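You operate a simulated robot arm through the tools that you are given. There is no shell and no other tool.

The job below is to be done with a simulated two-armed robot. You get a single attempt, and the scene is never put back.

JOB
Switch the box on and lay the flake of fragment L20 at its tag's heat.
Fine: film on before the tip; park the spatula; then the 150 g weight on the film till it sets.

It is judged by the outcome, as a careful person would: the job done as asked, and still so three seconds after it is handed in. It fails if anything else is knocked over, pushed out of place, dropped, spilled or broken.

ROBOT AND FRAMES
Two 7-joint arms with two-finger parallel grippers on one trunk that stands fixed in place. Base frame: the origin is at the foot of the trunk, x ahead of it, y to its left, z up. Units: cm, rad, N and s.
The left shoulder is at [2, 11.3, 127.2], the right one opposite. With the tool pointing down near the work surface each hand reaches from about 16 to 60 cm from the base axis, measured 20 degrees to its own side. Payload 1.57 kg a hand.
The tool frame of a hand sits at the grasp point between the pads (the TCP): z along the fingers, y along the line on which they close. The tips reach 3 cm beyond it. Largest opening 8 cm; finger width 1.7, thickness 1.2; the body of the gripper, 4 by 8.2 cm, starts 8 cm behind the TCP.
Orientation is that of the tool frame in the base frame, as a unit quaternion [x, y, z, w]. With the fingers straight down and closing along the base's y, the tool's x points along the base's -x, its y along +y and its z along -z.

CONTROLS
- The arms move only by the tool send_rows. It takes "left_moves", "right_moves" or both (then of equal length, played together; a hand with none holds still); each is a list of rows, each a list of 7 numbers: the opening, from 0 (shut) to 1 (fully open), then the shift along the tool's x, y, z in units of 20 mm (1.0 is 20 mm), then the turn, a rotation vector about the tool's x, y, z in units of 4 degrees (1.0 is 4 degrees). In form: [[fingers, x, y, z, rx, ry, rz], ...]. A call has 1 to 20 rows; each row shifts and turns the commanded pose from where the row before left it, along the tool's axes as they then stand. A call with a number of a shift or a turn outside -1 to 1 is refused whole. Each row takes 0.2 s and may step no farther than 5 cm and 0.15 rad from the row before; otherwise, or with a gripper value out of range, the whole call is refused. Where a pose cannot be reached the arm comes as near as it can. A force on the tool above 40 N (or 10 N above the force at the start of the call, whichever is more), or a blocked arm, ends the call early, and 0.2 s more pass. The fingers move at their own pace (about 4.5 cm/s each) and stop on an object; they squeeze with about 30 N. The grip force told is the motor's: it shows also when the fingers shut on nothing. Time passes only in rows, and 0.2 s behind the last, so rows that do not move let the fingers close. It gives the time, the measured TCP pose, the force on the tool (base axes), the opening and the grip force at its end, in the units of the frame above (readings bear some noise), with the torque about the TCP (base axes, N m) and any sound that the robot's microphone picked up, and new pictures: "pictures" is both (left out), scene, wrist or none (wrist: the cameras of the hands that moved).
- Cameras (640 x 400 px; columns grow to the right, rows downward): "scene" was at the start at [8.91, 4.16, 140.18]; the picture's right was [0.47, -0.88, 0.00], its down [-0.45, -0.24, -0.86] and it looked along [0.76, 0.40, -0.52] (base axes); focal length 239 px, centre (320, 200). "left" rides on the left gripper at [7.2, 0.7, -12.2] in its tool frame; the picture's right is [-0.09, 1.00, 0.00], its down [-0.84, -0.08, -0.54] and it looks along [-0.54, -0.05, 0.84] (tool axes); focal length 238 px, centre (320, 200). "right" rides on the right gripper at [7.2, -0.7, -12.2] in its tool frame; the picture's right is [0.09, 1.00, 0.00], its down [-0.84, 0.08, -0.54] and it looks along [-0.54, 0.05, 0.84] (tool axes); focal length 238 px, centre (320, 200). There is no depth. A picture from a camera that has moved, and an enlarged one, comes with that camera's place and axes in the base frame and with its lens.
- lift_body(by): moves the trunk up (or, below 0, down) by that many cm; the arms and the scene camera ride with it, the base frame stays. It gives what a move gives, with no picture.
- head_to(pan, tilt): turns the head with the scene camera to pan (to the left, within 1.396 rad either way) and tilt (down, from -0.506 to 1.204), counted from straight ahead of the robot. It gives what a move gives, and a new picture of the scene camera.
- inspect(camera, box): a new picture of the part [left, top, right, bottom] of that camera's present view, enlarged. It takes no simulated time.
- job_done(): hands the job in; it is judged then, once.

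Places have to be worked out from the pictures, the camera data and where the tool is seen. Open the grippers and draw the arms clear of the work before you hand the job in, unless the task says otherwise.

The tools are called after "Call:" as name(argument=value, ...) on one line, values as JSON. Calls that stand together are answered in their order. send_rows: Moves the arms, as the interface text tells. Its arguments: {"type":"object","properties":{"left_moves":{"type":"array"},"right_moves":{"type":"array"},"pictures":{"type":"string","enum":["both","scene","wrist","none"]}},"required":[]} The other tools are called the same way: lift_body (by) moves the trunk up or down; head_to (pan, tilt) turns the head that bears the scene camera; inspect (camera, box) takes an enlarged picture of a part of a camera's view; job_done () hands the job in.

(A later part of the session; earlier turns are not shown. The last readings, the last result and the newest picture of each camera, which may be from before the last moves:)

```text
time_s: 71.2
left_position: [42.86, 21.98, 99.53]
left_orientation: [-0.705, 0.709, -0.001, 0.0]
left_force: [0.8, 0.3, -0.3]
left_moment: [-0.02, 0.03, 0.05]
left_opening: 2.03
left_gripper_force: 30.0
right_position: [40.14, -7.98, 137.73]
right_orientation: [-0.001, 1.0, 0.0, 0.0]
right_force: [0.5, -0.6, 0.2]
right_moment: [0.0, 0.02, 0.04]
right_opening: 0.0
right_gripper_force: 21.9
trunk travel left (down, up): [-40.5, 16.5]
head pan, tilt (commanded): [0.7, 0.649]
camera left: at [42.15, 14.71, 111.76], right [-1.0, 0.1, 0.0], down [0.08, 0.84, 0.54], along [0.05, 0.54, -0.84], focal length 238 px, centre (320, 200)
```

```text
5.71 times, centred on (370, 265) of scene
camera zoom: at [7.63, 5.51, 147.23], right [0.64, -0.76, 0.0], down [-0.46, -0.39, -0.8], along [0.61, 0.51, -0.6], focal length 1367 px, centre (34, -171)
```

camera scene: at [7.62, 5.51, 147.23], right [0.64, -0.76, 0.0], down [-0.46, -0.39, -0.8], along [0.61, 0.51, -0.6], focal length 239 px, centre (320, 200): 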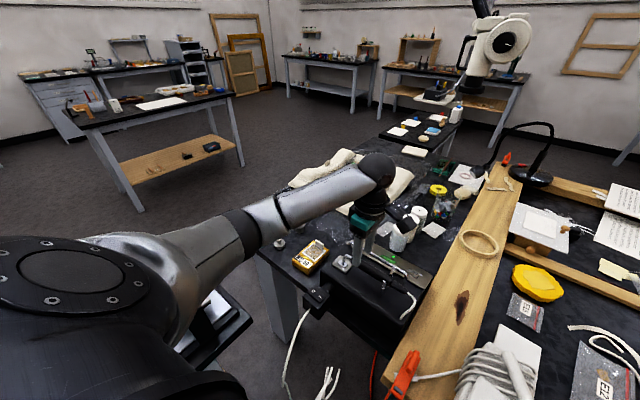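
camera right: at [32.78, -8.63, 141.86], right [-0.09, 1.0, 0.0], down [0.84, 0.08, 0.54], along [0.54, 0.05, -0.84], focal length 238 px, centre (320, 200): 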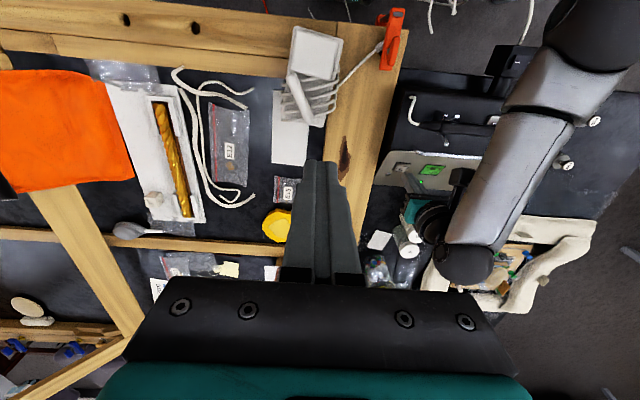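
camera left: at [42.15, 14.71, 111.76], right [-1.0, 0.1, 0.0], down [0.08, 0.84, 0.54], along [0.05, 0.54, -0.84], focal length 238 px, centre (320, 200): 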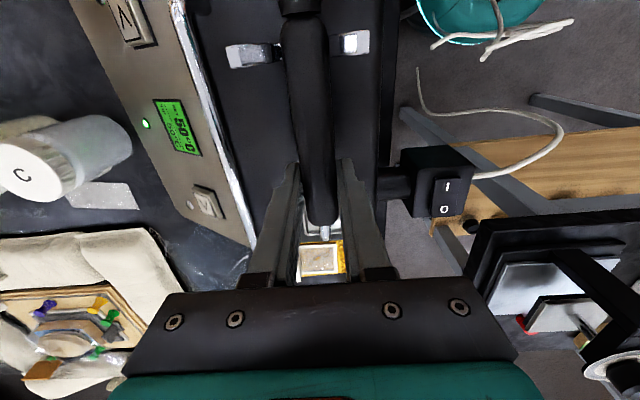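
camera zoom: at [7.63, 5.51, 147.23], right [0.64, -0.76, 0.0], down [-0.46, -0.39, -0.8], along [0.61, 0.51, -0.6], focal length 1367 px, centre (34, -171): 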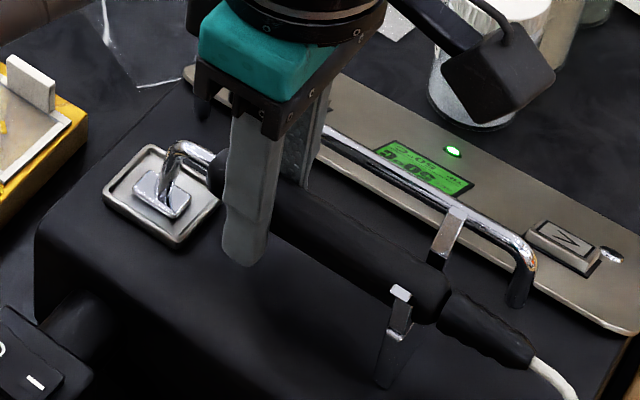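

Handle gripped (2.03 cm, 30 N); parked TCP pose is [42.86, 21.98, 99.53] for later return. I lift a few centimetres and check force and cord.

Call:
send_rows(left_moves=[[0.1, 0, 0, -0.15, 0, 0, 0], [0.1, 0, 0, -0.3, 0, 0, 0], [0.1, 0, 0, -0.5, 0, 0, 0], [0.1, 0, 0, -0.5, 0, 0, 0], [0.1, 0, 0, 0, 0, 0, 0]], pictures="both")

Call:
inspect(camera="scene", box=[320, 220, 440, 300])

Call:
inspect(camera="right", box=[360, 60, 520, 160])

```text
time_s: 72.4
left_position: [42.7, 21.96, 102.41]
left_orientation: [-0.706, 0.708, 0.0, -0.001]
left_force: [0.3, 0.8, -0.9]
left_moment: [0.0, 0.0, 0.02]
left_opening: 2.01
left_gripper_force: 29.5
right_position: [40.12, -7.86, 137.76]
right_orientation: [0.0, 1.0, 0.0, 0.0]
right_force: [-0.8, -0.4, -0.2]
right_moment: [-0.01, -0.03, 0.01]
right_opening: 0.02
right_gripper_force: 21.3
trunk travel left (down, up): [-40.5, 16.5]
head pan, tilt (commanded): [0.7, 0.649]
camera scene: at [7.62, 5.52, 147.23], right [0.64, -0.76, 0.0], down [-0.46, -0.39, -0.8], along [0.61, 0.51, -0.6], focal length 239 px, centre (320, 200)
camera left: at [42.14, 14.72, 114.67], right [-1.0, 0.1, 0.0], down [0.08, 0.84, 0.54], along [0.05, 0.54, -0.84], focal length 238 px, centre (320, 200)
```

scene: 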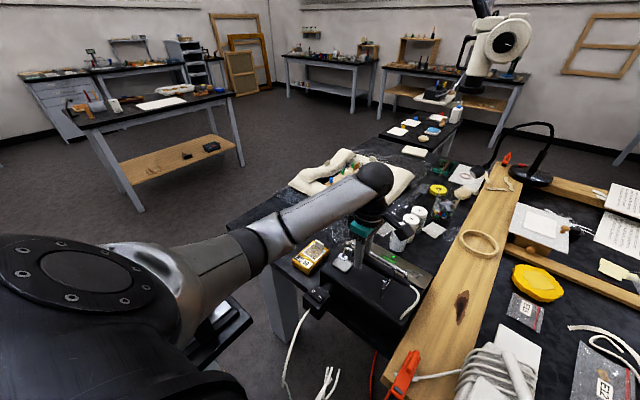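
left: 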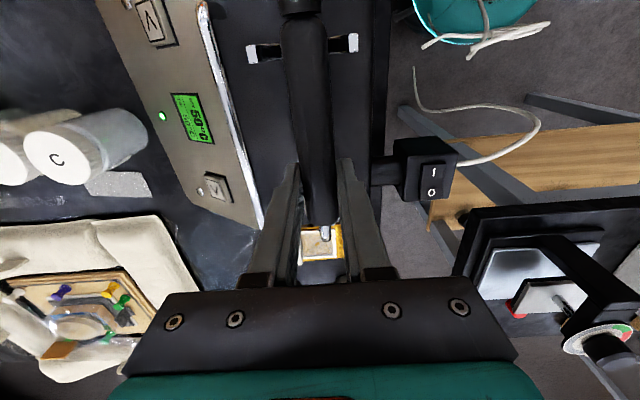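

```text
5.00 times, centred on (380, 260) of scene
camera zoom: at [7.62, 5.52, 147.23], right [0.64, -0.76, 0.0], down [-0.46, -0.39, -0.8], along [0.61, 0.51, -0.6], focal length 1196 px, centre (20, -100)
```

zoom: 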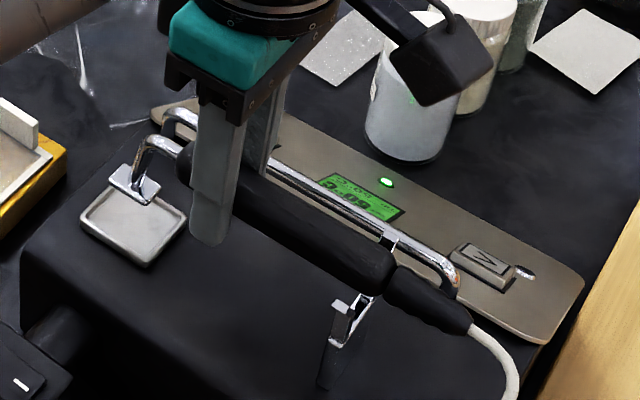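

```text
4.00 times, centred on (440, 110) of right
camera zoom: at [32.8, -8.62, 149.85], right [-0.09, 1.0, 0.0], down [0.84, 0.08, 0.54], along [0.54, 0.05, -0.84], focal length 953 px, centre (-160, 560)
```

zoom: 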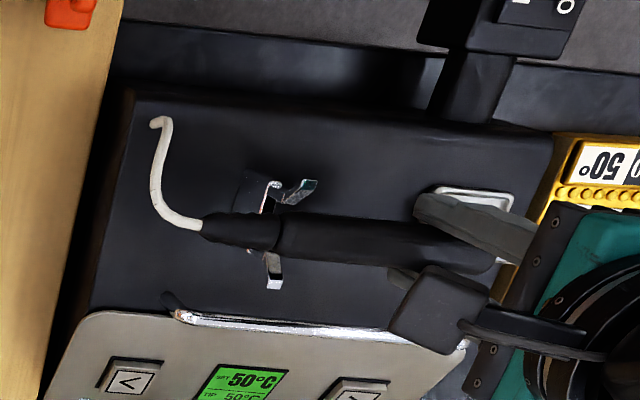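

The spatula is off its rest with the cord following freely. I lift it to z≈112 and carry it left to a spot over the table beside the box, where there's room to turn it.

Call:
send_rows(left_moves=[[0.1, 0, 0, -0.8, 0, 0, 0], [0.1, 0, 0, -1, 0, 0, 0], [0.1, 0, 0, -1, 0, 0, 0], [0.1, 0, 0, -1, 0, 0, 0], [0.1, 0, 0, -1, 0, 0, 0], [0.1, -0.5, 0.1, 0, 0, 0, 0], [0.1, -0.9, 0.2, 0, 0, 0, 0], [0.1, -0.9, 0.2, 0, 0, 0, 0], [0.1, -0.9, 0.2, 0, 0, 0, 0], [0.1, -0.9, 0.2, 0, 0, 0, 0], [0.1, -0.9, 0.2, 0, 0, 0, 0], [0.1, 0, 0, 0, 0, 0, 0]], pictures="both")

Call:
inspect(camera="scene", box=[280, 180, 440, 300])

```text
time_s: 75.0
left_position: [40.66, 32.03, 112.04]
left_orientation: [-0.706, 0.708, 0.0, 0.0]
left_force: [0.4, 0.1, -0.2]
left_moment: [0.03, 0.0, 0.01]
left_opening: 2.03
left_gripper_force: 30.2
right_position: [39.99, -8.11, 137.84]
right_orientation: [0.0, 1.0, 0.0, 0.001]
right_force: [0.9, 0.5, 0.1]
right_moment: [-0.01, 0.0, 0.01]
right_opening: 0.0
right_gripper_force: 21.5
trunk travel left (down, up): [-40.5, 16.5]
head pan, tilt (commanded): [0.7, 0.649]
camera scene: at [7.64, 5.5, 147.23], right [0.64, -0.76, 0.0], down [-0.46, -0.39, -0.8], along [0.61, 0.51, -0.6], focal length 239 px, centre (320, 200)
camera left: at [39.96, 24.77, 124.27], right [-1.0, 0.1, 0.0], down [0.08, 0.84, 0.54], along [0.05, 0.54, -0.84], focal length 238 px, centre (320, 200)
```

scene: 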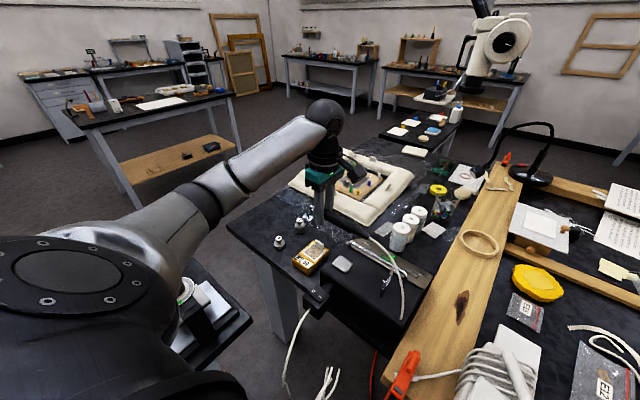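
left: 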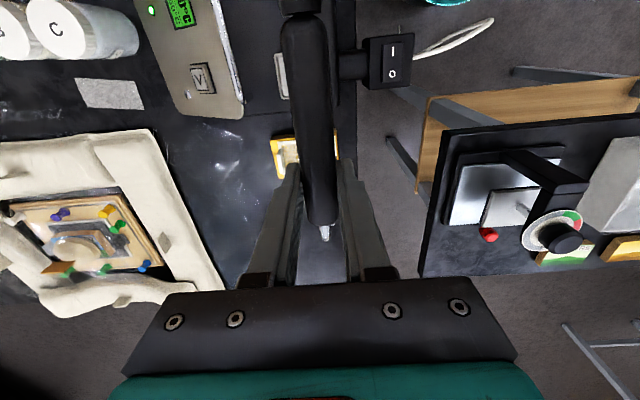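

```text
3.33 times, centred on (360, 240) of scene
camera zoom: at [7.64, 5.5, 147.23], right [0.64, -0.76, 0.0], down [-0.46, -0.39, -0.8], along [0.61, 0.51, -0.6], focal length 798 px, centre (187, 67)
```

zoom: 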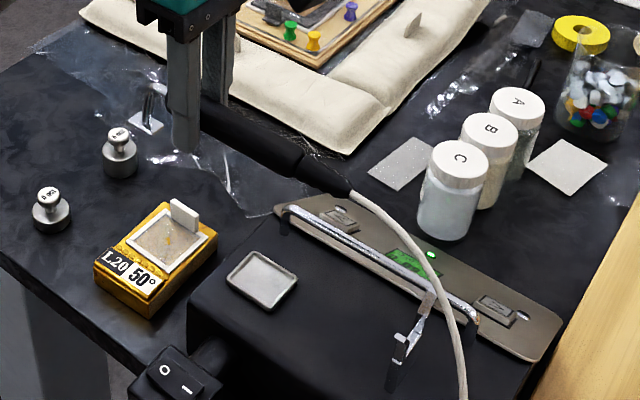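

The cord pays out freely. I continue to TCP [39.2, 39.5] and start turning the tool +90° so the tip points away from the robot (+x), with the handle clear of the box.

Call:
send_rows(left_moves=[[0.1, -0.75, 0.146, 0, 0, 0, 0], [0.1, -0.75, 0.146, 0, 0, 0, 0], [0.1, -0.75, 0.146, 0, 0, 0, 0], [0.1, -0.75, 0.146, 0, 0, 0, 0], [0.1, -0.75, 0.146, 0, 0, 0, 0], [0.1, 0, 0, 0, 0, 0, 1], [0.1, 0, 0, 0, 0, 0, 1], [0.1, 0, 0, 0, 0, 0, 1], [0.1, 0, 0, 0, 0, 0, 1], [0.1, 0, 0, 0, 0, 0, 1], [0.1, 0, 0, 0, 0, 0, 1], [0.1, 0, 0, 0, 0, 0, 1], [0.1, 0, 0, 0, 0, 0, 1], [0.1, 0, 0, 0, 0, 0, 1], [0.1, 0, 0, 0, 0, 0, 1], [0.1, 0, 0, 0, 0, 0, 1], [0.1, 0, 0, 0, 0, 0, 1]], pictures="both")

```text
time_s: 78.6
left_position: [39.31, 39.42, 112.12]
left_orientation: [-0.357, 0.934, 0.0, 0.0]
left_force: [-0.6, -0.9, -0.4]
left_moment: [0.02, -0.01, -0.01]
left_opening: 2.0
left_gripper_force: 29.5
right_position: [40.1, -7.96, 137.87]
right_orientation: [0.0, 1.0, -0.001, 0.001]
right_force: [-0.4, 0.5, -0.8]
right_moment: [0.0, 0.02, 0.01]
right_opening: 0.0
right_gripper_force: 21.2
trunk travel left (down, up): [-40.5, 16.5]
head pan, tilt (commanded): [0.7, 0.649]
camera scene: at [7.62, 5.52, 147.23], right [0.64, -0.76, 0.0], down [-0.46, -0.39, -0.8], along [0.61, 0.51, -0.6], focal length 239 px, centre (320, 200)
camera left: at [33.44, 35.12, 124.3], right [-0.59, 0.8, 0.0], down [0.68, 0.5, 0.54], along [0.44, 0.32, -0.84], focal length 238 px, centre (320, 200)
```

scene: 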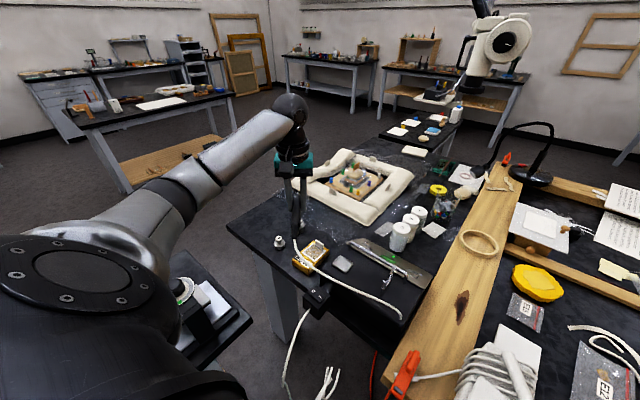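
left: 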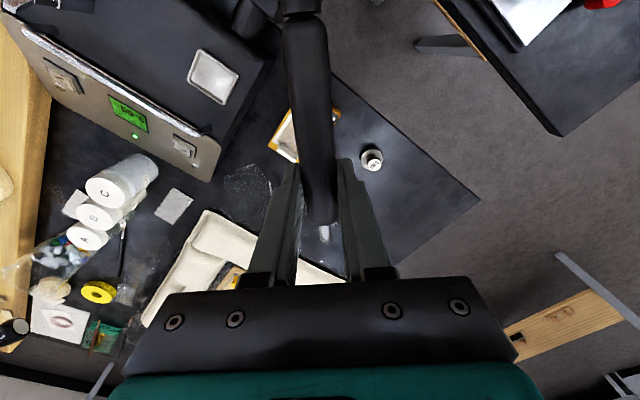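

Turn is halfway and everything is clear. I complete the remaining 42°.

Call:
send_rows(left_moves=[[0.1, 0, 0, 0, 0, 0, 0.951], [0.1, 0, 0, 0, 0, 0, 0.951], [0.1, 0, 0, 0, 0, 0, 0.951], [0.1, 0, 0, 0, 0, 0, 0.951], [0.1, 0, 0, 0, 0, 0, 0.951], [0.1, 0, 0, 0, 0, 0, 0.951], [0.1, 0, 0, 0, 0, 0, 0.951], [0.1, 0, 0, 0, 0, 0, 0.951], [0.1, 0, 0, 0, 0, 0, 0.951], [0.1, 0, 0, 0, 0, 0, 0.951], [0.1, 0, 0, 0, 0, 0, 0.951], [0.1, 0, 0, 0, 0, 0, 0]], pictures="both")

Call:
inspect(camera="scene", box=[260, 170, 380, 290])

Call:
inspect(camera="right", box=[440, 40, 640, 180])

```text
time_s: 81.2
left_position: [39.22, 39.56, 112.06]
left_orientation: [0.0, 1.0, 0.001, 0.0]
left_force: [-0.1, -0.6, -0.5]
left_moment: [0.0, 0.03, -0.02]
left_opening: 2.0
left_gripper_force: 29.9
right_position: [40.07, -8.03, 137.84]
right_orientation: [0.001, 1.0, 0.0, 0.0]
right_force: [-0.3, 0.0, -0.3]
right_moment: [0.04, -0.01, -0.04]
right_opening: 0.0
right_gripper_force: 21.7
trunk travel left (down, up): [-40.5, 16.5]
head pan, tilt (commanded): [0.7, 0.649]
camera scene: at [7.62, 5.52, 147.23], right [0.64, -0.76, 0.0], down [-0.46, -0.39, -0.8], along [0.61, 0.51, -0.6], focal length 239 px, centre (320, 200)
camera left: at [32.06, 40.04, 124.29], right [0.09, 1.0, 0.0], down [0.84, -0.08, 0.54], along [0.54, -0.05, -0.84], focal length 238 px, centre (320, 200)
```

scene: 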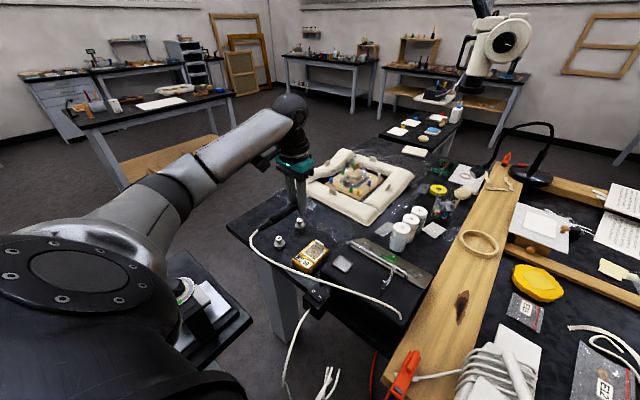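
left: 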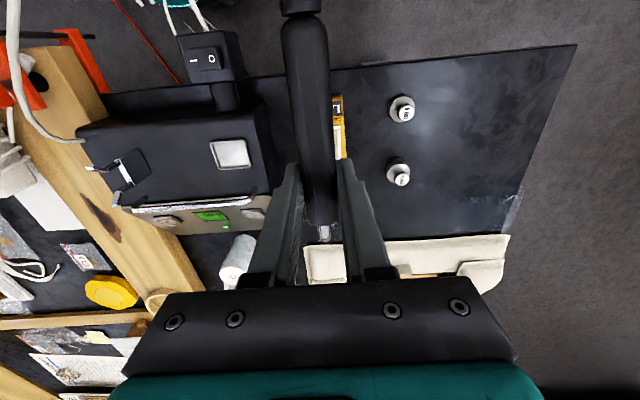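

```text
3.33 times, centred on (320, 230) of scene
camera zoom: at [7.62, 5.52, 147.23], right [0.64, -0.76, 0.0], down [-0.46, -0.39, -0.8], along [0.61, 0.51, -0.6], focal length 798 px, centre (320, 100)
```

zoom: 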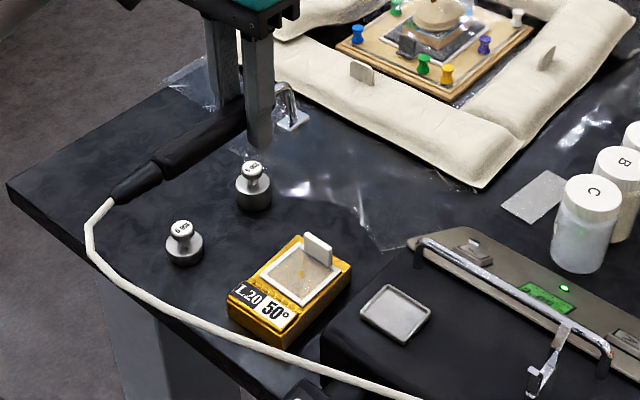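

```text
2.86 times, centred on (540, 110) of right
camera zoom: at [32.8, -8.62, 149.86], right [-0.09, 1.0, 0.0], down [0.84, 0.08, 0.54], along [0.54, 0.05, -0.84], focal length 681 px, centre (-309, 457)
```

zoom: 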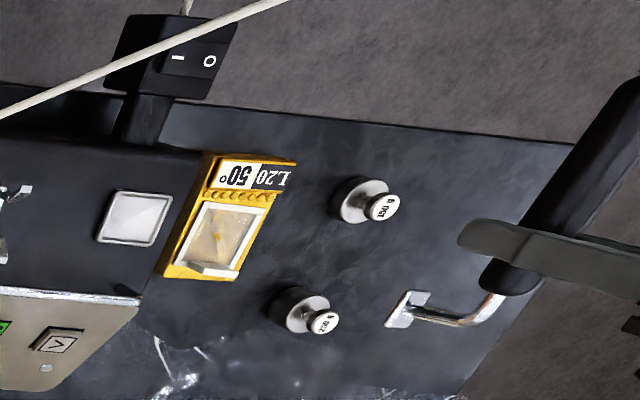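

Triangulated plate position: [44.67, 39.69, 106.9], i.e. TCP + (5.45, 0.13, −5.15). I descend to bring the plate to about 2.5 cm above the film, centred on the flake.

Call:
send_rows(left_moves=[[0.1, 0.02, -0.02, 0.5, 0, 0, 0], [0.1, 0.02, -0.02, 1, 0, 0, 0], [0.1, 0.02, -0.02, 1, 0, 0, 0], [0.1, 0.02, -0.02, 1, 0, 0, 0], [0.1, 0, -0.015, 1, 0, 0, 0], [0.1, 0, 0, 1, 0, 0, 0], [0.1, 0, 0, 1, 0, 0, 0], [0.1, 0, 0, 1, 0, 0, 0], [0.1, 0, 0, 0.3, 0, 0, 0], [0.1, 0, 0, 0, 0, 0, 0]], pictures="both")

Call:
inspect(camera="scene", box=[270, 210, 370, 280])

Call:
inspect(camera="right", box=[460, 60, 600, 160])

Call:
inspect(camera="left", box=[240, 130, 400, 260])

```text
time_s: 83.4
left_position: [39.04, 39.31, 96.63]
left_orientation: [-0.001, 1.0, 0.0, 0.0]
left_force: [-0.5, 0.9, -1.4]
left_moment: [-0.01, 0.02, 0.0]
left_opening: 2.02
left_gripper_force: 29.9
right_position: [40.17, -8.01, 137.8]
right_orientation: [0.0, 1.0, 0.0, -0.001]
right_force: [0.7, 0.3, 0.1]
right_moment: [0.05, 0.01, -0.01]
right_opening: 0.0
right_gripper_force: 21.2
trunk travel left (down, up): [-40.5, 16.5]
head pan, tilt (commanded): [0.7, 0.649]
camera scene: at [7.62, 5.52, 147.23], right [0.64, -0.76, 0.0], down [-0.46, -0.39, -0.8], along [0.61, 0.51, -0.6], focal length 239 px, centre (320, 200)
camera left: at [31.89, 39.92, 108.73], right [0.09, 1.0, 0.0], down [0.84, -0.08, 0.54], along [0.54, -0.05, -0.84], focal length 238 px, centre (320, 200)
```

scene: 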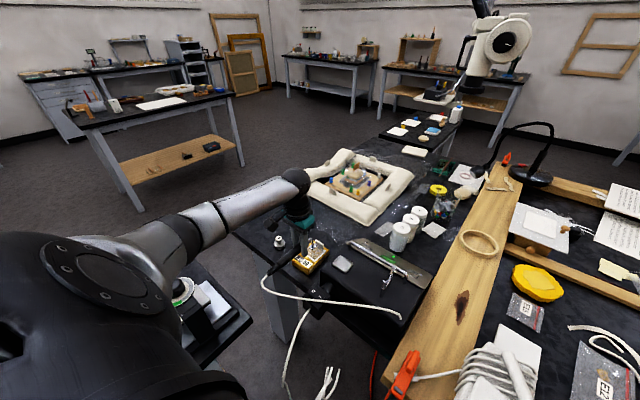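
left: 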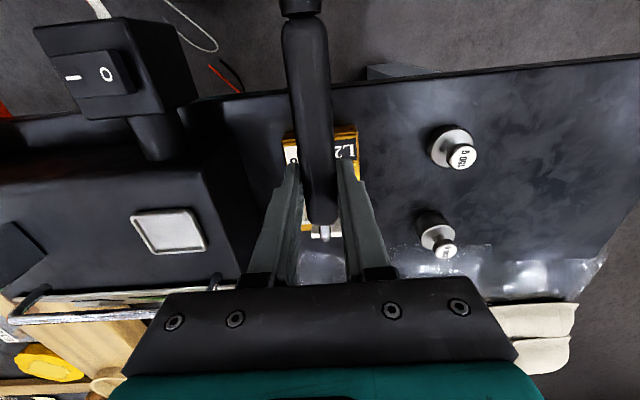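

```text
5.71 times, centred on (320, 245) of scene
camera zoom: at [7.62, 5.52, 147.23], right [0.64, -0.76, 0.0], down [-0.46, -0.39, -0.8], along [0.61, 0.51, -0.6], focal length 1367 px, centre (320, -57)
```

zoom: 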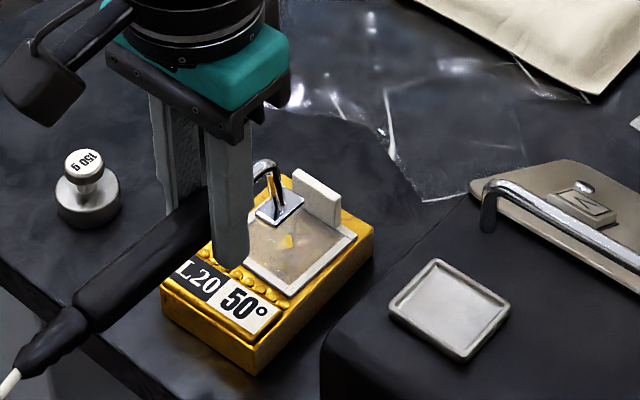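

```text
4.00 times, centred on (530, 110) of right
camera zoom: at [32.79, -8.62, 149.86], right [-0.09, 1.0, 0.0], down [0.84, 0.08, 0.54], along [0.54, 0.05, -0.84], focal length 953 px, centre (-520, 560)
```

zoom: 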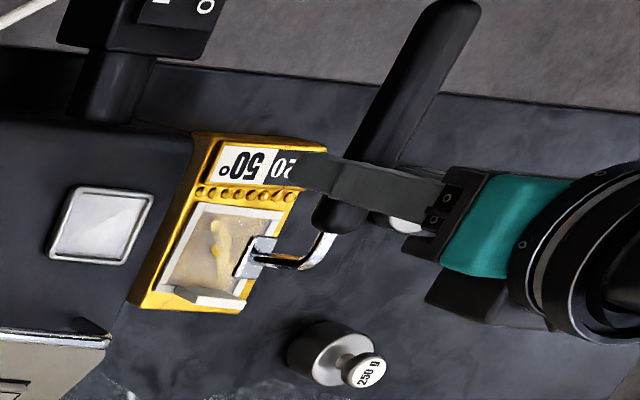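

```text
3.08 times, centred on (320, 195) of left
camera zoom: at [31.89, 39.92, 108.73], right [0.09, 1.0, 0.0], down [0.84, -0.08, 0.54], along [0.54, -0.05, -0.84], focal length 733 px, centre (320, 215)
```

zoom: 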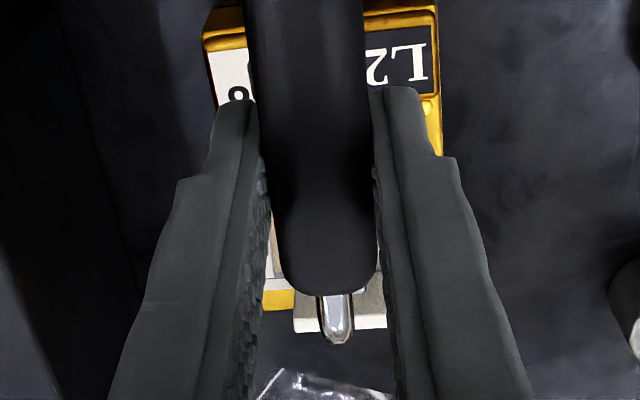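

Plate is at about [44.7, 39.7, 91.1]; flake centre about [44.5, 39.35]. I shift slightly (−0.15, −0.35) and lower 1.6 cm, then look again.

Call:
send_rows(left_moves=[[0.1, 0.04, -0.09, 0.3, 0, 0, 0], [0.1, 0.035, -0.085, 0.3, 0, 0, 0], [0.1, 0, 0, 0.2, 0, 0, 0], [0.1, 0, 0, 0, 0, 0, 0]], pictures="none")

Call:
inspect(camera="scene", box=[290, 225, 350, 265])

Call:
inspect(camera="right", box=[490, 90, 560, 140])

```text
time_s: 84.4
left_position: [38.96, 39.08, 94.92]
left_orientation: [0.0, 1.0, 0.001, 0.0]
left_force: [-0.5, -0.3, -0.3]
left_moment: [0.01, -0.05, -0.01]
left_opening: 2.03
left_gripper_force: 30.0
right_position: [40.11, -8.02, 137.74]
right_orientation: [0.0, 1.0, 0.0, 0.0]
right_force: [-0.1, 0.3, -0.2]
right_moment: [-0.03, -0.02, 0.0]
right_opening: 0.0
right_gripper_force: 21.9
trunk travel left (down, up): [-40.5, 16.5]
head pan, tilt (commanded): [0.7, 0.649]
```

```text
10.00 times, centred on (320, 245) of scene
camera zoom: at [7.62, 5.51, 147.23], right [0.64, -0.76, 0.0], down [-0.46, -0.39, -0.8], along [0.61, 0.51, -0.6], focal length 2393 px, centre (320, -250)
```

zoom: 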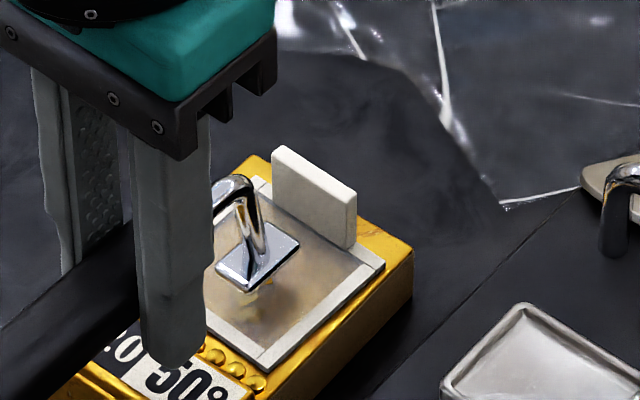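

```text
8.00 times, centred on (525, 115) of right
camera zoom: at [32.79, -8.62, 149.86], right [-0.09, 1.0, 0.0], down [0.84, 0.08, 0.54], along [0.54, 0.05, -0.84], focal length 1907 px, centre (-1320, 880)
```

zoom: 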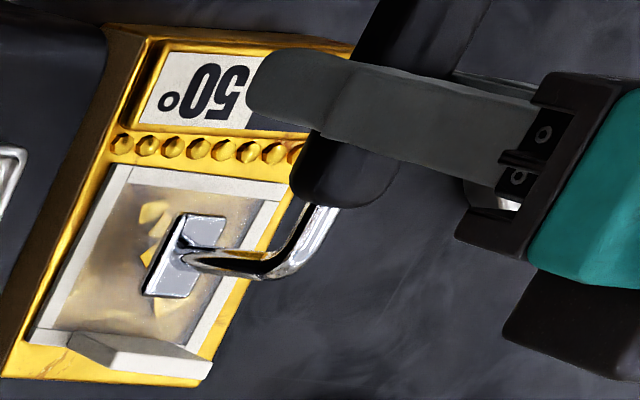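

The plate hovers about 0.8 cm above the film, centred on the flake in both views. I lower in small steps to touch down, watching for force.

Call:
send_rows(left_moves=[[0.1, 0, 0, 0.1, 0, 0, 0], [0.1, 0, 0, 0.1, 0, 0, 0], [0.1, 0, 0, 0.05, 0, 0, 0], [0.1, 0, 0, 0, 0, 0, 0]], pictures="none")

Call:
inspect(camera="scene", box=[290, 225, 350, 265])

Call:
inspect(camera="right", box=[490, 90, 560, 140])

```text
time_s: 85.4
left_position: [38.85, 39.03, 94.45]
left_orientation: [0.0, 1.0, 0.0, 0.0]
left_force: [0.0, 0.4, -0.3]
left_moment: [0.0, -0.03, -0.02]
left_opening: 2.03
left_gripper_force: 30.0
right_position: [40.0, -8.06, 137.78]
right_orientation: [0.001, 1.0, 0.0, 0.0]
right_force: [-0.4, -0.2, -0.1]
right_moment: [0.0, 0.0, -0.01]
right_opening: 0.0
right_gripper_force: 21.6
trunk travel left (down, up): [-40.5, 16.5]
head pan, tilt (commanded): [0.7, 0.649]
```

```text
10.00 times, centred on (320, 245) of scene
camera zoom: at [7.62, 5.52, 147.23], right [0.64, -0.76, 0.0], down [-0.46, -0.39, -0.8], along [0.61, 0.51, -0.6], focal length 2393 px, centre (320, -250)
```

zoom: 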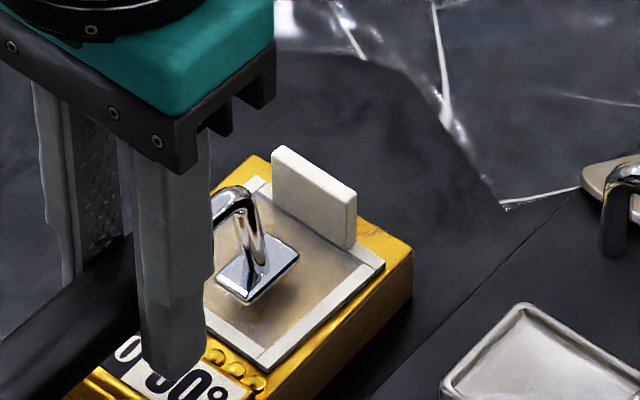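

```text
8.00 times, centred on (525, 115) of right
camera zoom: at [32.8, -8.62, 149.86], right [-0.09, 1.0, 0.0], down [0.84, 0.08, 0.54], along [0.54, 0.05, -0.84], focal length 1907 px, centre (-1320, 880)
```

zoom: 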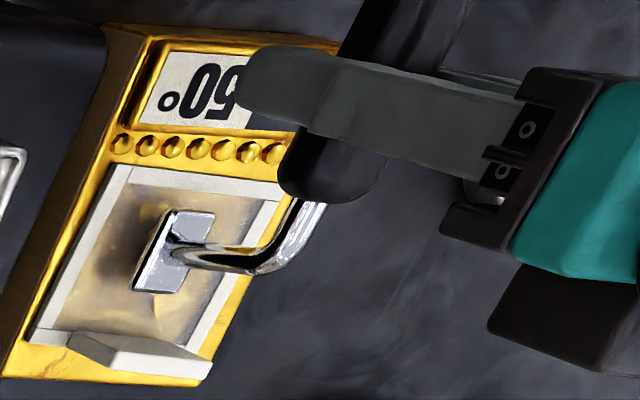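

Nearly touching. Two more 1-mm steps.

Call:
send_rows(left_moves=[[0.1, 0, 0, 0.05, 0, 0, 0], [0.1, 0, 0, 0.05, 0, 0, 0], [0.1, 0, 0, 0, 0, 0, 0]], pictures="none")

Call:
inspect(camera="scene", box=[290, 225, 350, 265])

```text
time_s: 86.2
left_position: [39.01, 39.05, 94.14]
left_orientation: [0.0, 1.0, -0.001, 0.0]
left_force: [-0.6, 0.4, -1.1]
left_moment: [-0.01, -0.01, 0.04]
left_opening: 2.02
left_gripper_force: 30.8
right_position: [40.11, -7.92, 137.74]
right_orientation: [0.001, 1.0, 0.0, 0.0]
right_force: [-0.6, 0.2, -0.1]
right_moment: [0.0, 0.0, -0.02]
right_opening: 0.02
right_gripper_force: 21.2
trunk travel left (down, up): [-40.5, 16.5]
head pan, tilt (commanded): [0.7, 0.649]
```

```text
10.00 times, centred on (320, 245) of scene
camera zoom: at [7.62, 5.52, 147.23], right [0.64, -0.76, 0.0], down [-0.46, -0.39, -0.8], along [0.61, 0.51, -0.6], focal length 2393 px, centre (320, -250)
```

zoom: 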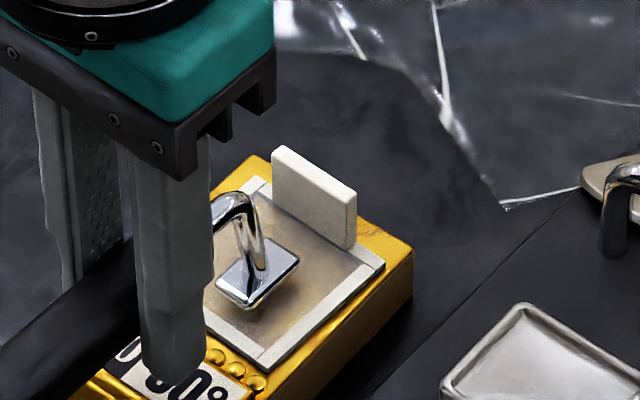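

Call:
send_rows(left_moves=[[0.1, 0, 0, 0.05, 0, 0, 0], [0.1, 0, 0, 0.04, 0, 0, 0], [0.1, 0, 0, 0, 0, 0, 0]], pictures="none")

Call:
inspect(camera="scene", box=[290, 225, 350, 265])

```text
time_s: 87.0
left_position: [38.93, 39.02, 94.01]
left_orientation: [0.0, 1.0, 0.0, 0.001]
left_force: [-0.1, 0.0, -0.8]
left_moment: [0.0, -0.03, 0.01]
left_opening: 2.02
left_gripper_force: 29.8
right_position: [40.19, -7.95, 137.85]
right_orientation: [0.0, 1.0, 0.0, -0.001]
right_force: [-0.5, 0.1, -0.4]
right_moment: [-0.02, -0.02, 0.02]
right_opening: 0.02
right_gripper_force: 21.8
trunk travel left (down, up): [-40.5, 16.5]
head pan, tilt (commanded): [0.7, 0.649]
```

```text
10.00 times, centred on (320, 245) of scene
camera zoom: at [7.62, 5.52, 147.23], right [0.64, -0.76, 0.0], down [-0.46, -0.39, -0.8], along [0.61, 0.51, -0.6], focal length 2393 px, centre (320, -250)
```

zoom: 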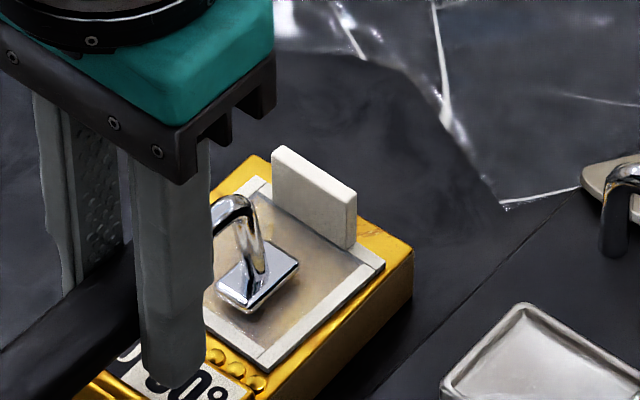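

Still free. I continue another 2 mm, checking force each call.

Call:
send_rows(left_moves=[[0.1, 0, 0, 0.05, 0, 0, 0], [0.1, 0, 0, 0.05, 0, 0, 0], [0.1, 0, 0, 0, 0, 0, 0]], pictures="none")

Call:
inspect(camera="right", box=[490, 90, 560, 140])

```text
time_s: 87.8
left_position: [39.03, 39.1, 93.92]
left_orientation: [0.0, 1.0, 0.001, 0.0]
left_force: [0.3, -0.4, 1.0]
left_moment: [0.0, -0.13, 0.02]
left_opening: 2.0
left_gripper_force: 29.8
right_position: [40.09, -7.94, 137.79]
right_orientation: [0.0, 1.0, 0.0, 0.0]
right_force: [-0.6, 0.2, 0.3]
right_moment: [-0.01, -0.01, 0.01]
right_opening: 0.0
right_gripper_force: 21.4
trunk travel left (down, up): [-40.5, 16.5]
head pan, tilt (commanded): [0.7, 0.649]
```

```text
8.00 times, centred on (525, 115) of right
camera zoom: at [32.78, -8.63, 149.86], right [-0.09, 1.0, 0.0], down [0.84, 0.08, 0.54], along [0.54, 0.05, -0.84], focal length 1907 px, centre (-1320, 880)
```

zoom: 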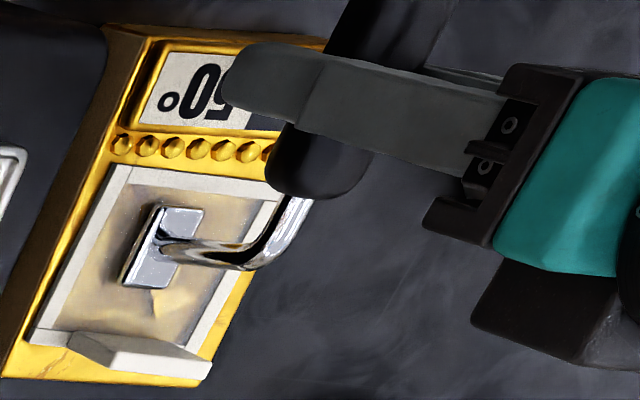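

Contact: moment −0.13 N·m implies about 2.4 N at the tip, plate centred over the flake. I press a touch more (0.5 mm) and hold.

Call:
send_rows(left_moves=[[0.1, 0, 0, 0.03, 0, 0, 0], [0.1, 0, 0, 0, 0, 0, 0], [0.1, 0, 0, 0, 0, 0, 0], [0.1, 0, 0, 0, 0, 0, 0], [0.1, 0, 0, 0, 0, 0, 0]], pictures="none")

Call:
inspect(camera="right", box=[490, 90, 560, 140])

Call:
inspect(camera="scene", box=[290, 225, 350, 265])

```text
time_s: 89.0
left_position: [38.92, 38.88, 93.84]
left_orientation: [0.0, 1.0, 0.001, 0.001]
left_force: [-0.6, 1.4, 6.6]
left_moment: [0.03, -0.4, 0.0]
left_opening: 2.02
left_gripper_force: 30.0
right_position: [40.01, -8.13, 137.85]
right_orientation: [-0.001, 1.0, 0.0, -0.001]
right_force: [0.7, 0.5, -0.8]
right_moment: [-0.01, 0.0, 0.0]
right_opening: 0.0
right_gripper_force: 22.1
trunk travel left (down, up): [-40.5, 16.5]
head pan, tilt (commanded): [0.7, 0.649]
```

```text
8.00 times, centred on (525, 115) of right
camera zoom: at [32.75, -8.66, 149.87], right [-0.09, 1.0, 0.0], down [0.84, 0.08, 0.54], along [0.54, 0.05, -0.84], focal length 1907 px, centre (-1320, 880)
```

zoom: 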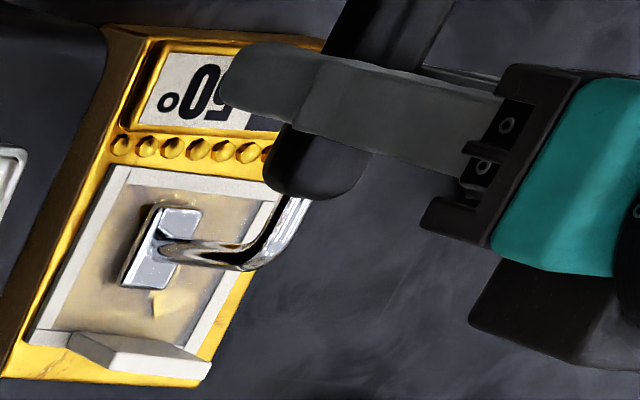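

```text
10.00 times, centred on (320, 245) of scene
camera zoom: at [7.58, 5.48, 147.24], right [0.64, -0.76, 0.0], down [-0.46, -0.39, -0.8], along [0.61, 0.51, -0.6], focal length 2393 px, centre (320, -250)
```

zoom: 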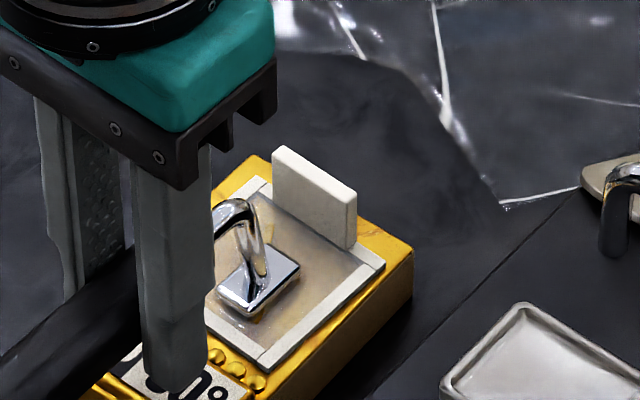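

Tip force is about 7 N, a bit much; I ease back 0.3 mm and hold for about 2 s.

Call:
send_rows(left_moves=[[0.1, 0, 0, -0.016, 0, 0, 0], [0.1, 0, 0, 0, 0, 0, 0], [0.1, 0, 0, 0, 0, 0, 0], [0.1, 0, 0, 0, 0, 0, 0], [0.1, 0, 0, 0, 0, 0, 0], [0.1, 0, 0, 0, 0, 0, 0], [0.1, 0, 0, 0, 0, 0, 0], [0.1, 0, 0, 0, 0, 0, 0], [0.1, 0, 0, 0, 0, 0, 0], [0.1, 0, 0, 0, 0, 0, 0]], pictures="none")

Call:
inspect(camera="right", box=[490, 90, 560, 140])

Call:
inspect(camera="right", box=[360, 110, 500, 200])

```text
time_s: 91.2
left_position: [38.92, 39.01, 93.78]
left_orientation: [0.0, 1.0, -0.001, 0.001]
left_force: [-0.2, -0.1, 6.6]
left_moment: [0.02, -0.41, -0.01]
left_opening: 1.98
left_gripper_force: 30.1
right_position: [40.04, -7.98, 137.74]
right_orientation: [0.0, 1.0, 0.0, 0.0]
right_force: [1.0, -0.6, -0.1]
right_moment: [0.0, 0.02, -0.03]
right_opening: 0.01
right_gripper_force: 21.4
trunk travel left (down, up): [-40.5, 16.5]
head pan, tilt (commanded): [0.7, 0.649]
```

```text
8.00 times, centred on (525, 115) of right
camera zoom: at [32.74, -8.67, 149.87], right [-0.09, 1.0, 0.0], down [0.84, 0.08, 0.54], along [0.54, 0.05, -0.84], focal length 1907 px, centre (-1320, 880)
```

zoom: 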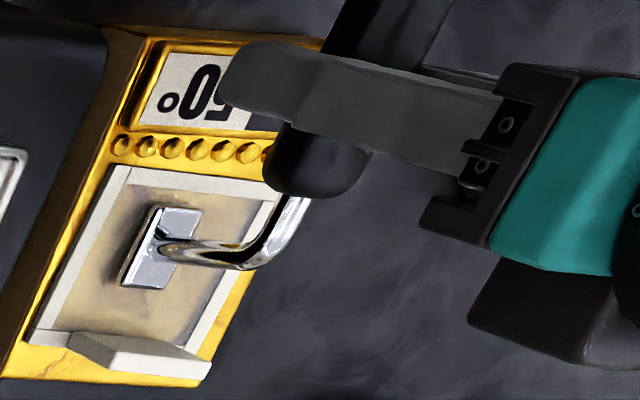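

```text
4.44 times, centred on (430, 155) of right
camera zoom: at [32.74, -8.67, 149.87], right [-0.09, 1.0, 0.0], down [0.84, 0.08, 0.54], along [0.54, 0.05, -0.84], focal length 1059 px, centre (-169, 400)
```

zoom: 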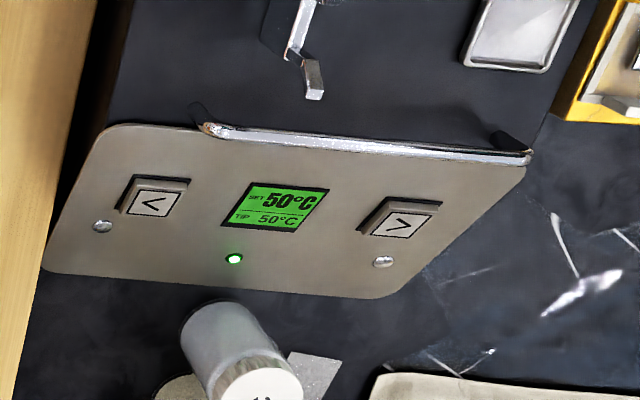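

The previously visible raised chip beneath the plate has flattened, with the tip at 50 °C. I ease the force slightly and hold a couple of seconds more.

Call:
send_rows(left_moves=[[0.1, 0, 0, -0.015, 0, 0, 0], [0.1, 0, 0, 0, 0, 0, 0], [0.1, 0, 0, 0, 0, 0, 0], [0.1, 0, 0, 0, 0, 0, 0], [0.1, 0, 0, 0, 0, 0, 0], [0.1, 0, 0, 0, 0, 0, 0], [0.1, 0, 0, 0, 0, 0, 0], [0.1, 0, 0, 0, 0, 0, 0], [0.1, 0, 0, 0, 0, 0, 0], [0.1, 0, 0, 0, 0, 0, 0]], pictures="none")

Call:
inspect(camera="right", box=[490, 90, 560, 140])

Call:
inspect(camera="scene", box=[290, 225, 350, 265])

```text
time_s: 93.4
left_position: [39.08, 38.88, 93.85]
left_orientation: [-0.001, 1.0, 0.001, 0.0]
left_force: [0.6, 0.1, 1.0]
left_moment: [0.02, -0.13, -0.02]
left_opening: 1.99
left_gripper_force: 30.4
right_position: [40.03, -8.09, 137.68]
right_orientation: [0.0, 1.0, 0.0, -0.001]
right_force: [1.2, -0.3, 0.1]
right_moment: [-0.02, -0.04, 0.0]
right_opening: 0.01
right_gripper_force: 20.9
trunk travel left (down, up): [-40.5, 16.5]
head pan, tilt (commanded): [0.7, 0.649]
```

```text
8.00 times, centred on (525, 115) of right
camera zoom: at [32.77, -8.64, 149.86], right [-0.09, 1.0, 0.0], down [0.84, 0.08, 0.54], along [0.54, 0.05, -0.84], focal length 1907 px, centre (-1320, 880)
```

zoom: 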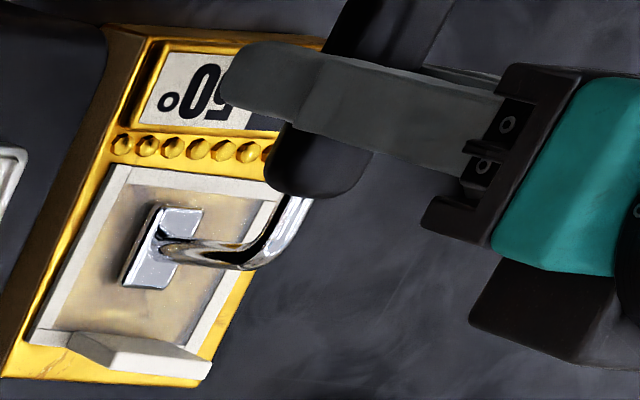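

```text
10.00 times, centred on (320, 245) of scene
camera zoom: at [7.6, 5.5, 147.23], right [0.64, -0.76, 0.0], down [-0.46, -0.39, -0.8], along [0.61, 0.51, -0.6], focal length 2393 px, centre (320, -250)
```

zoom: 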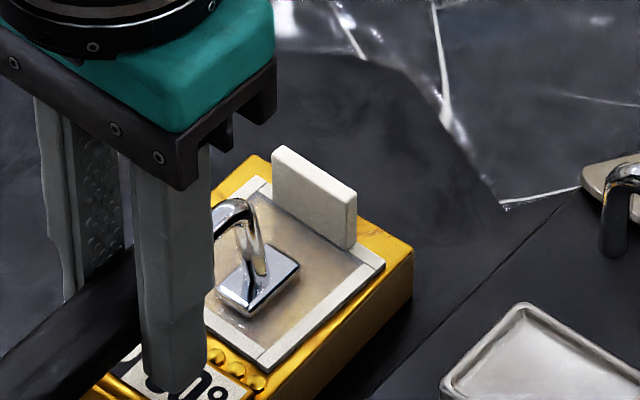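

Force is down to ~2 N and the flake is flat under the plate. I lift the tip gently 1 cm and check that the film stays behind.

Call:
send_rows(left_moves=[[0.1, 0, 0, -0.1, 0, 0, 0], [0.1, 0, 0, -0.4, 0, 0, 0]], pictures="none")

Call:
inspect(camera="right", box=[490, 90, 560, 140])

Call:
inspect(camera="scene", box=[290, 225, 350, 265])

```text
time_s: 94.0
left_position: [38.92, 39.08, 94.69]
left_orientation: [0.0, 1.0, 0.0, -0.001]
left_force: [0.0, 0.0, -0.3]
left_moment: [0.02, -0.06, -0.02]
left_opening: 2.03
left_gripper_force: 30.0
right_position: [40.09, -8.04, 137.74]
right_orientation: [0.0, 1.0, 0.0, 0.0]
right_force: [0.4, -0.5, -0.2]
right_moment: [0.0, -0.01, 0.0]
right_opening: 0.0
right_gripper_force: 21.1
trunk travel left (down, up): [-40.5, 16.5]
head pan, tilt (commanded): [0.7, 0.649]
```

```text
8.00 times, centred on (525, 115) of right
camera zoom: at [32.79, -8.62, 149.86], right [-0.09, 1.0, 0.0], down [0.84, 0.08, 0.54], along [0.54, 0.05, -0.84], focal length 1907 px, centre (-1320, 880)
```

zoom: 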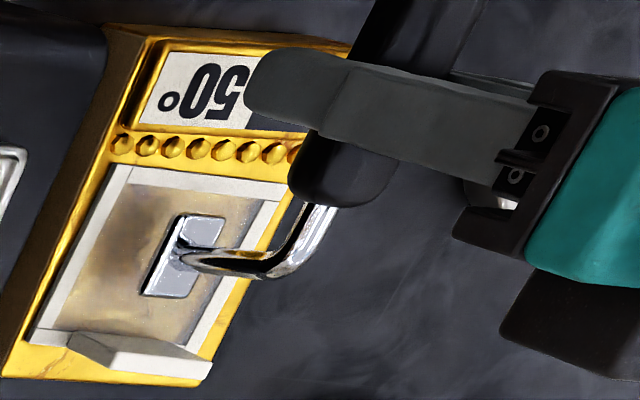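

```text
10.00 times, centred on (320, 245) of scene
camera zoom: at [7.62, 5.51, 147.23], right [0.64, -0.76, 0.0], down [-0.46, -0.39, -0.8], along [0.61, 0.51, -0.6], focal length 2393 px, centre (320, -250)
```

zoom: 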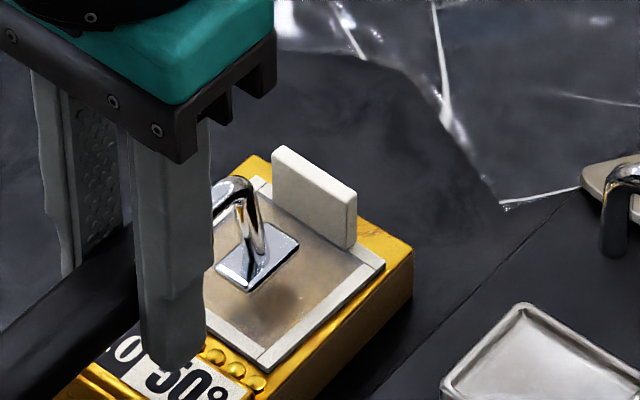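

The film stayed put and the flake is flat. Now I lift to z≈105 and begin turning back while moving toward the rest.

Call:
send_rows(left_moves=[[0.1, 0, 0, -0.6, 0, 0, 0], [0.1, 0, 0, -1, 0, 0, 0], [0.1, 0, 0, -1, 0, 0, 0], [0.1, 0, 0, -1, 0, 0, 0], [0.1, 0, 0, -1, 0, 0, 0], [0.1, 0, 0, -0.5, 0, 0, 0], [0.1, -0.0863, -0.3687, 0, 0, 0, -1], [0.1, -0.0604, -0.3738, 0, 0, 0, -1], [0.1, -0.0341, -0.3771, 0, 0, 0, -1], [0.1, -0.0078, -0.3786, 0, 0, 0, -1], [0.1, 0.0187, -0.3782, 0, 0, 0, -1], [0.1, 0.045, -0.376, 0, 0, 0, -1], [0.1, 0.0711, -0.3719, 0, 0, 0, -1], [0.1, 0.0969, -0.366, 0, 0, 0, -1], [0.1, 0.1222, -0.3584, 0, 0, 0, -1], [0.1, 0.1469, -0.349, 0, 0, 0, -1], [0.1, 0.1709, -0.3379, 0, 0, 0, -1], [0.1, 0.1941, -0.3252, 0, 0, 0, -1]], pictures="both")

```text
time_s: 97.8
left_position: [41.02, 30.11, 105.07]
left_orientation: [-0.408, 0.913, 0.0, 0.001]
left_force: [0.3, -0.2, -0.4]
left_moment: [0.05, 0.01, -0.02]
left_opening: 2.0
left_gripper_force: 30.0
right_position: [40.11, -8.13, 137.76]
right_orientation: [0.0, 1.0, 0.0, 0.0]
right_force: [0.1, 0.4, 0.2]
right_moment: [0.02, 0.01, 0.01]
right_opening: 0.0
right_gripper_force: 20.9
trunk travel left (down, up): [-40.5, 16.5]
head pan, tilt (commanded): [0.7, 0.649]
camera scene: at [7.63, 5.5, 147.23], right [0.64, -0.76, 0.0], down [-0.46, -0.39, -0.8], along [0.61, 0.51, -0.6], focal length 239 px, centre (320, 200)
camera left: at [35.74, 25.1, 117.23], right [-0.68, 0.73, 0.0], down [0.62, 0.57, 0.54], along [0.4, 0.37, -0.84], focal length 238 px, centre (320, 200)
```

scene: 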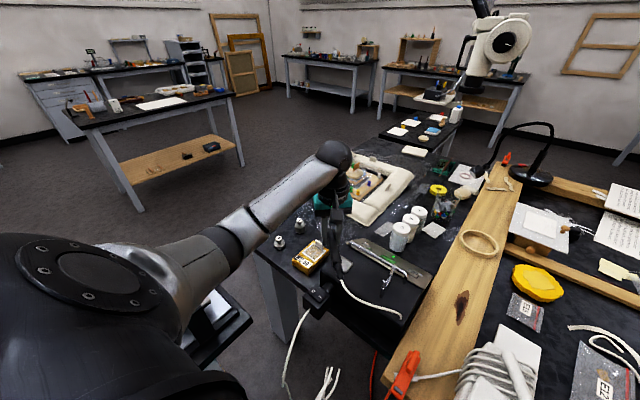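
left: 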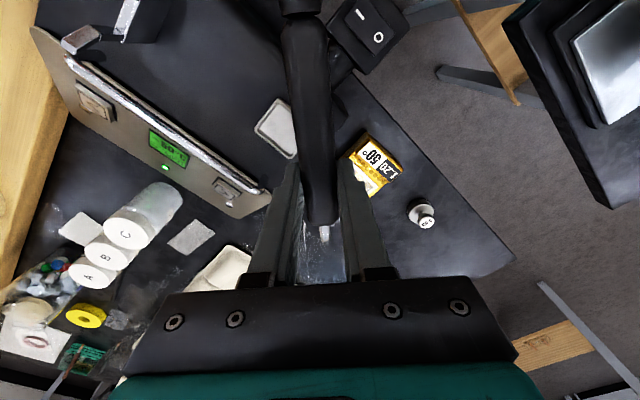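

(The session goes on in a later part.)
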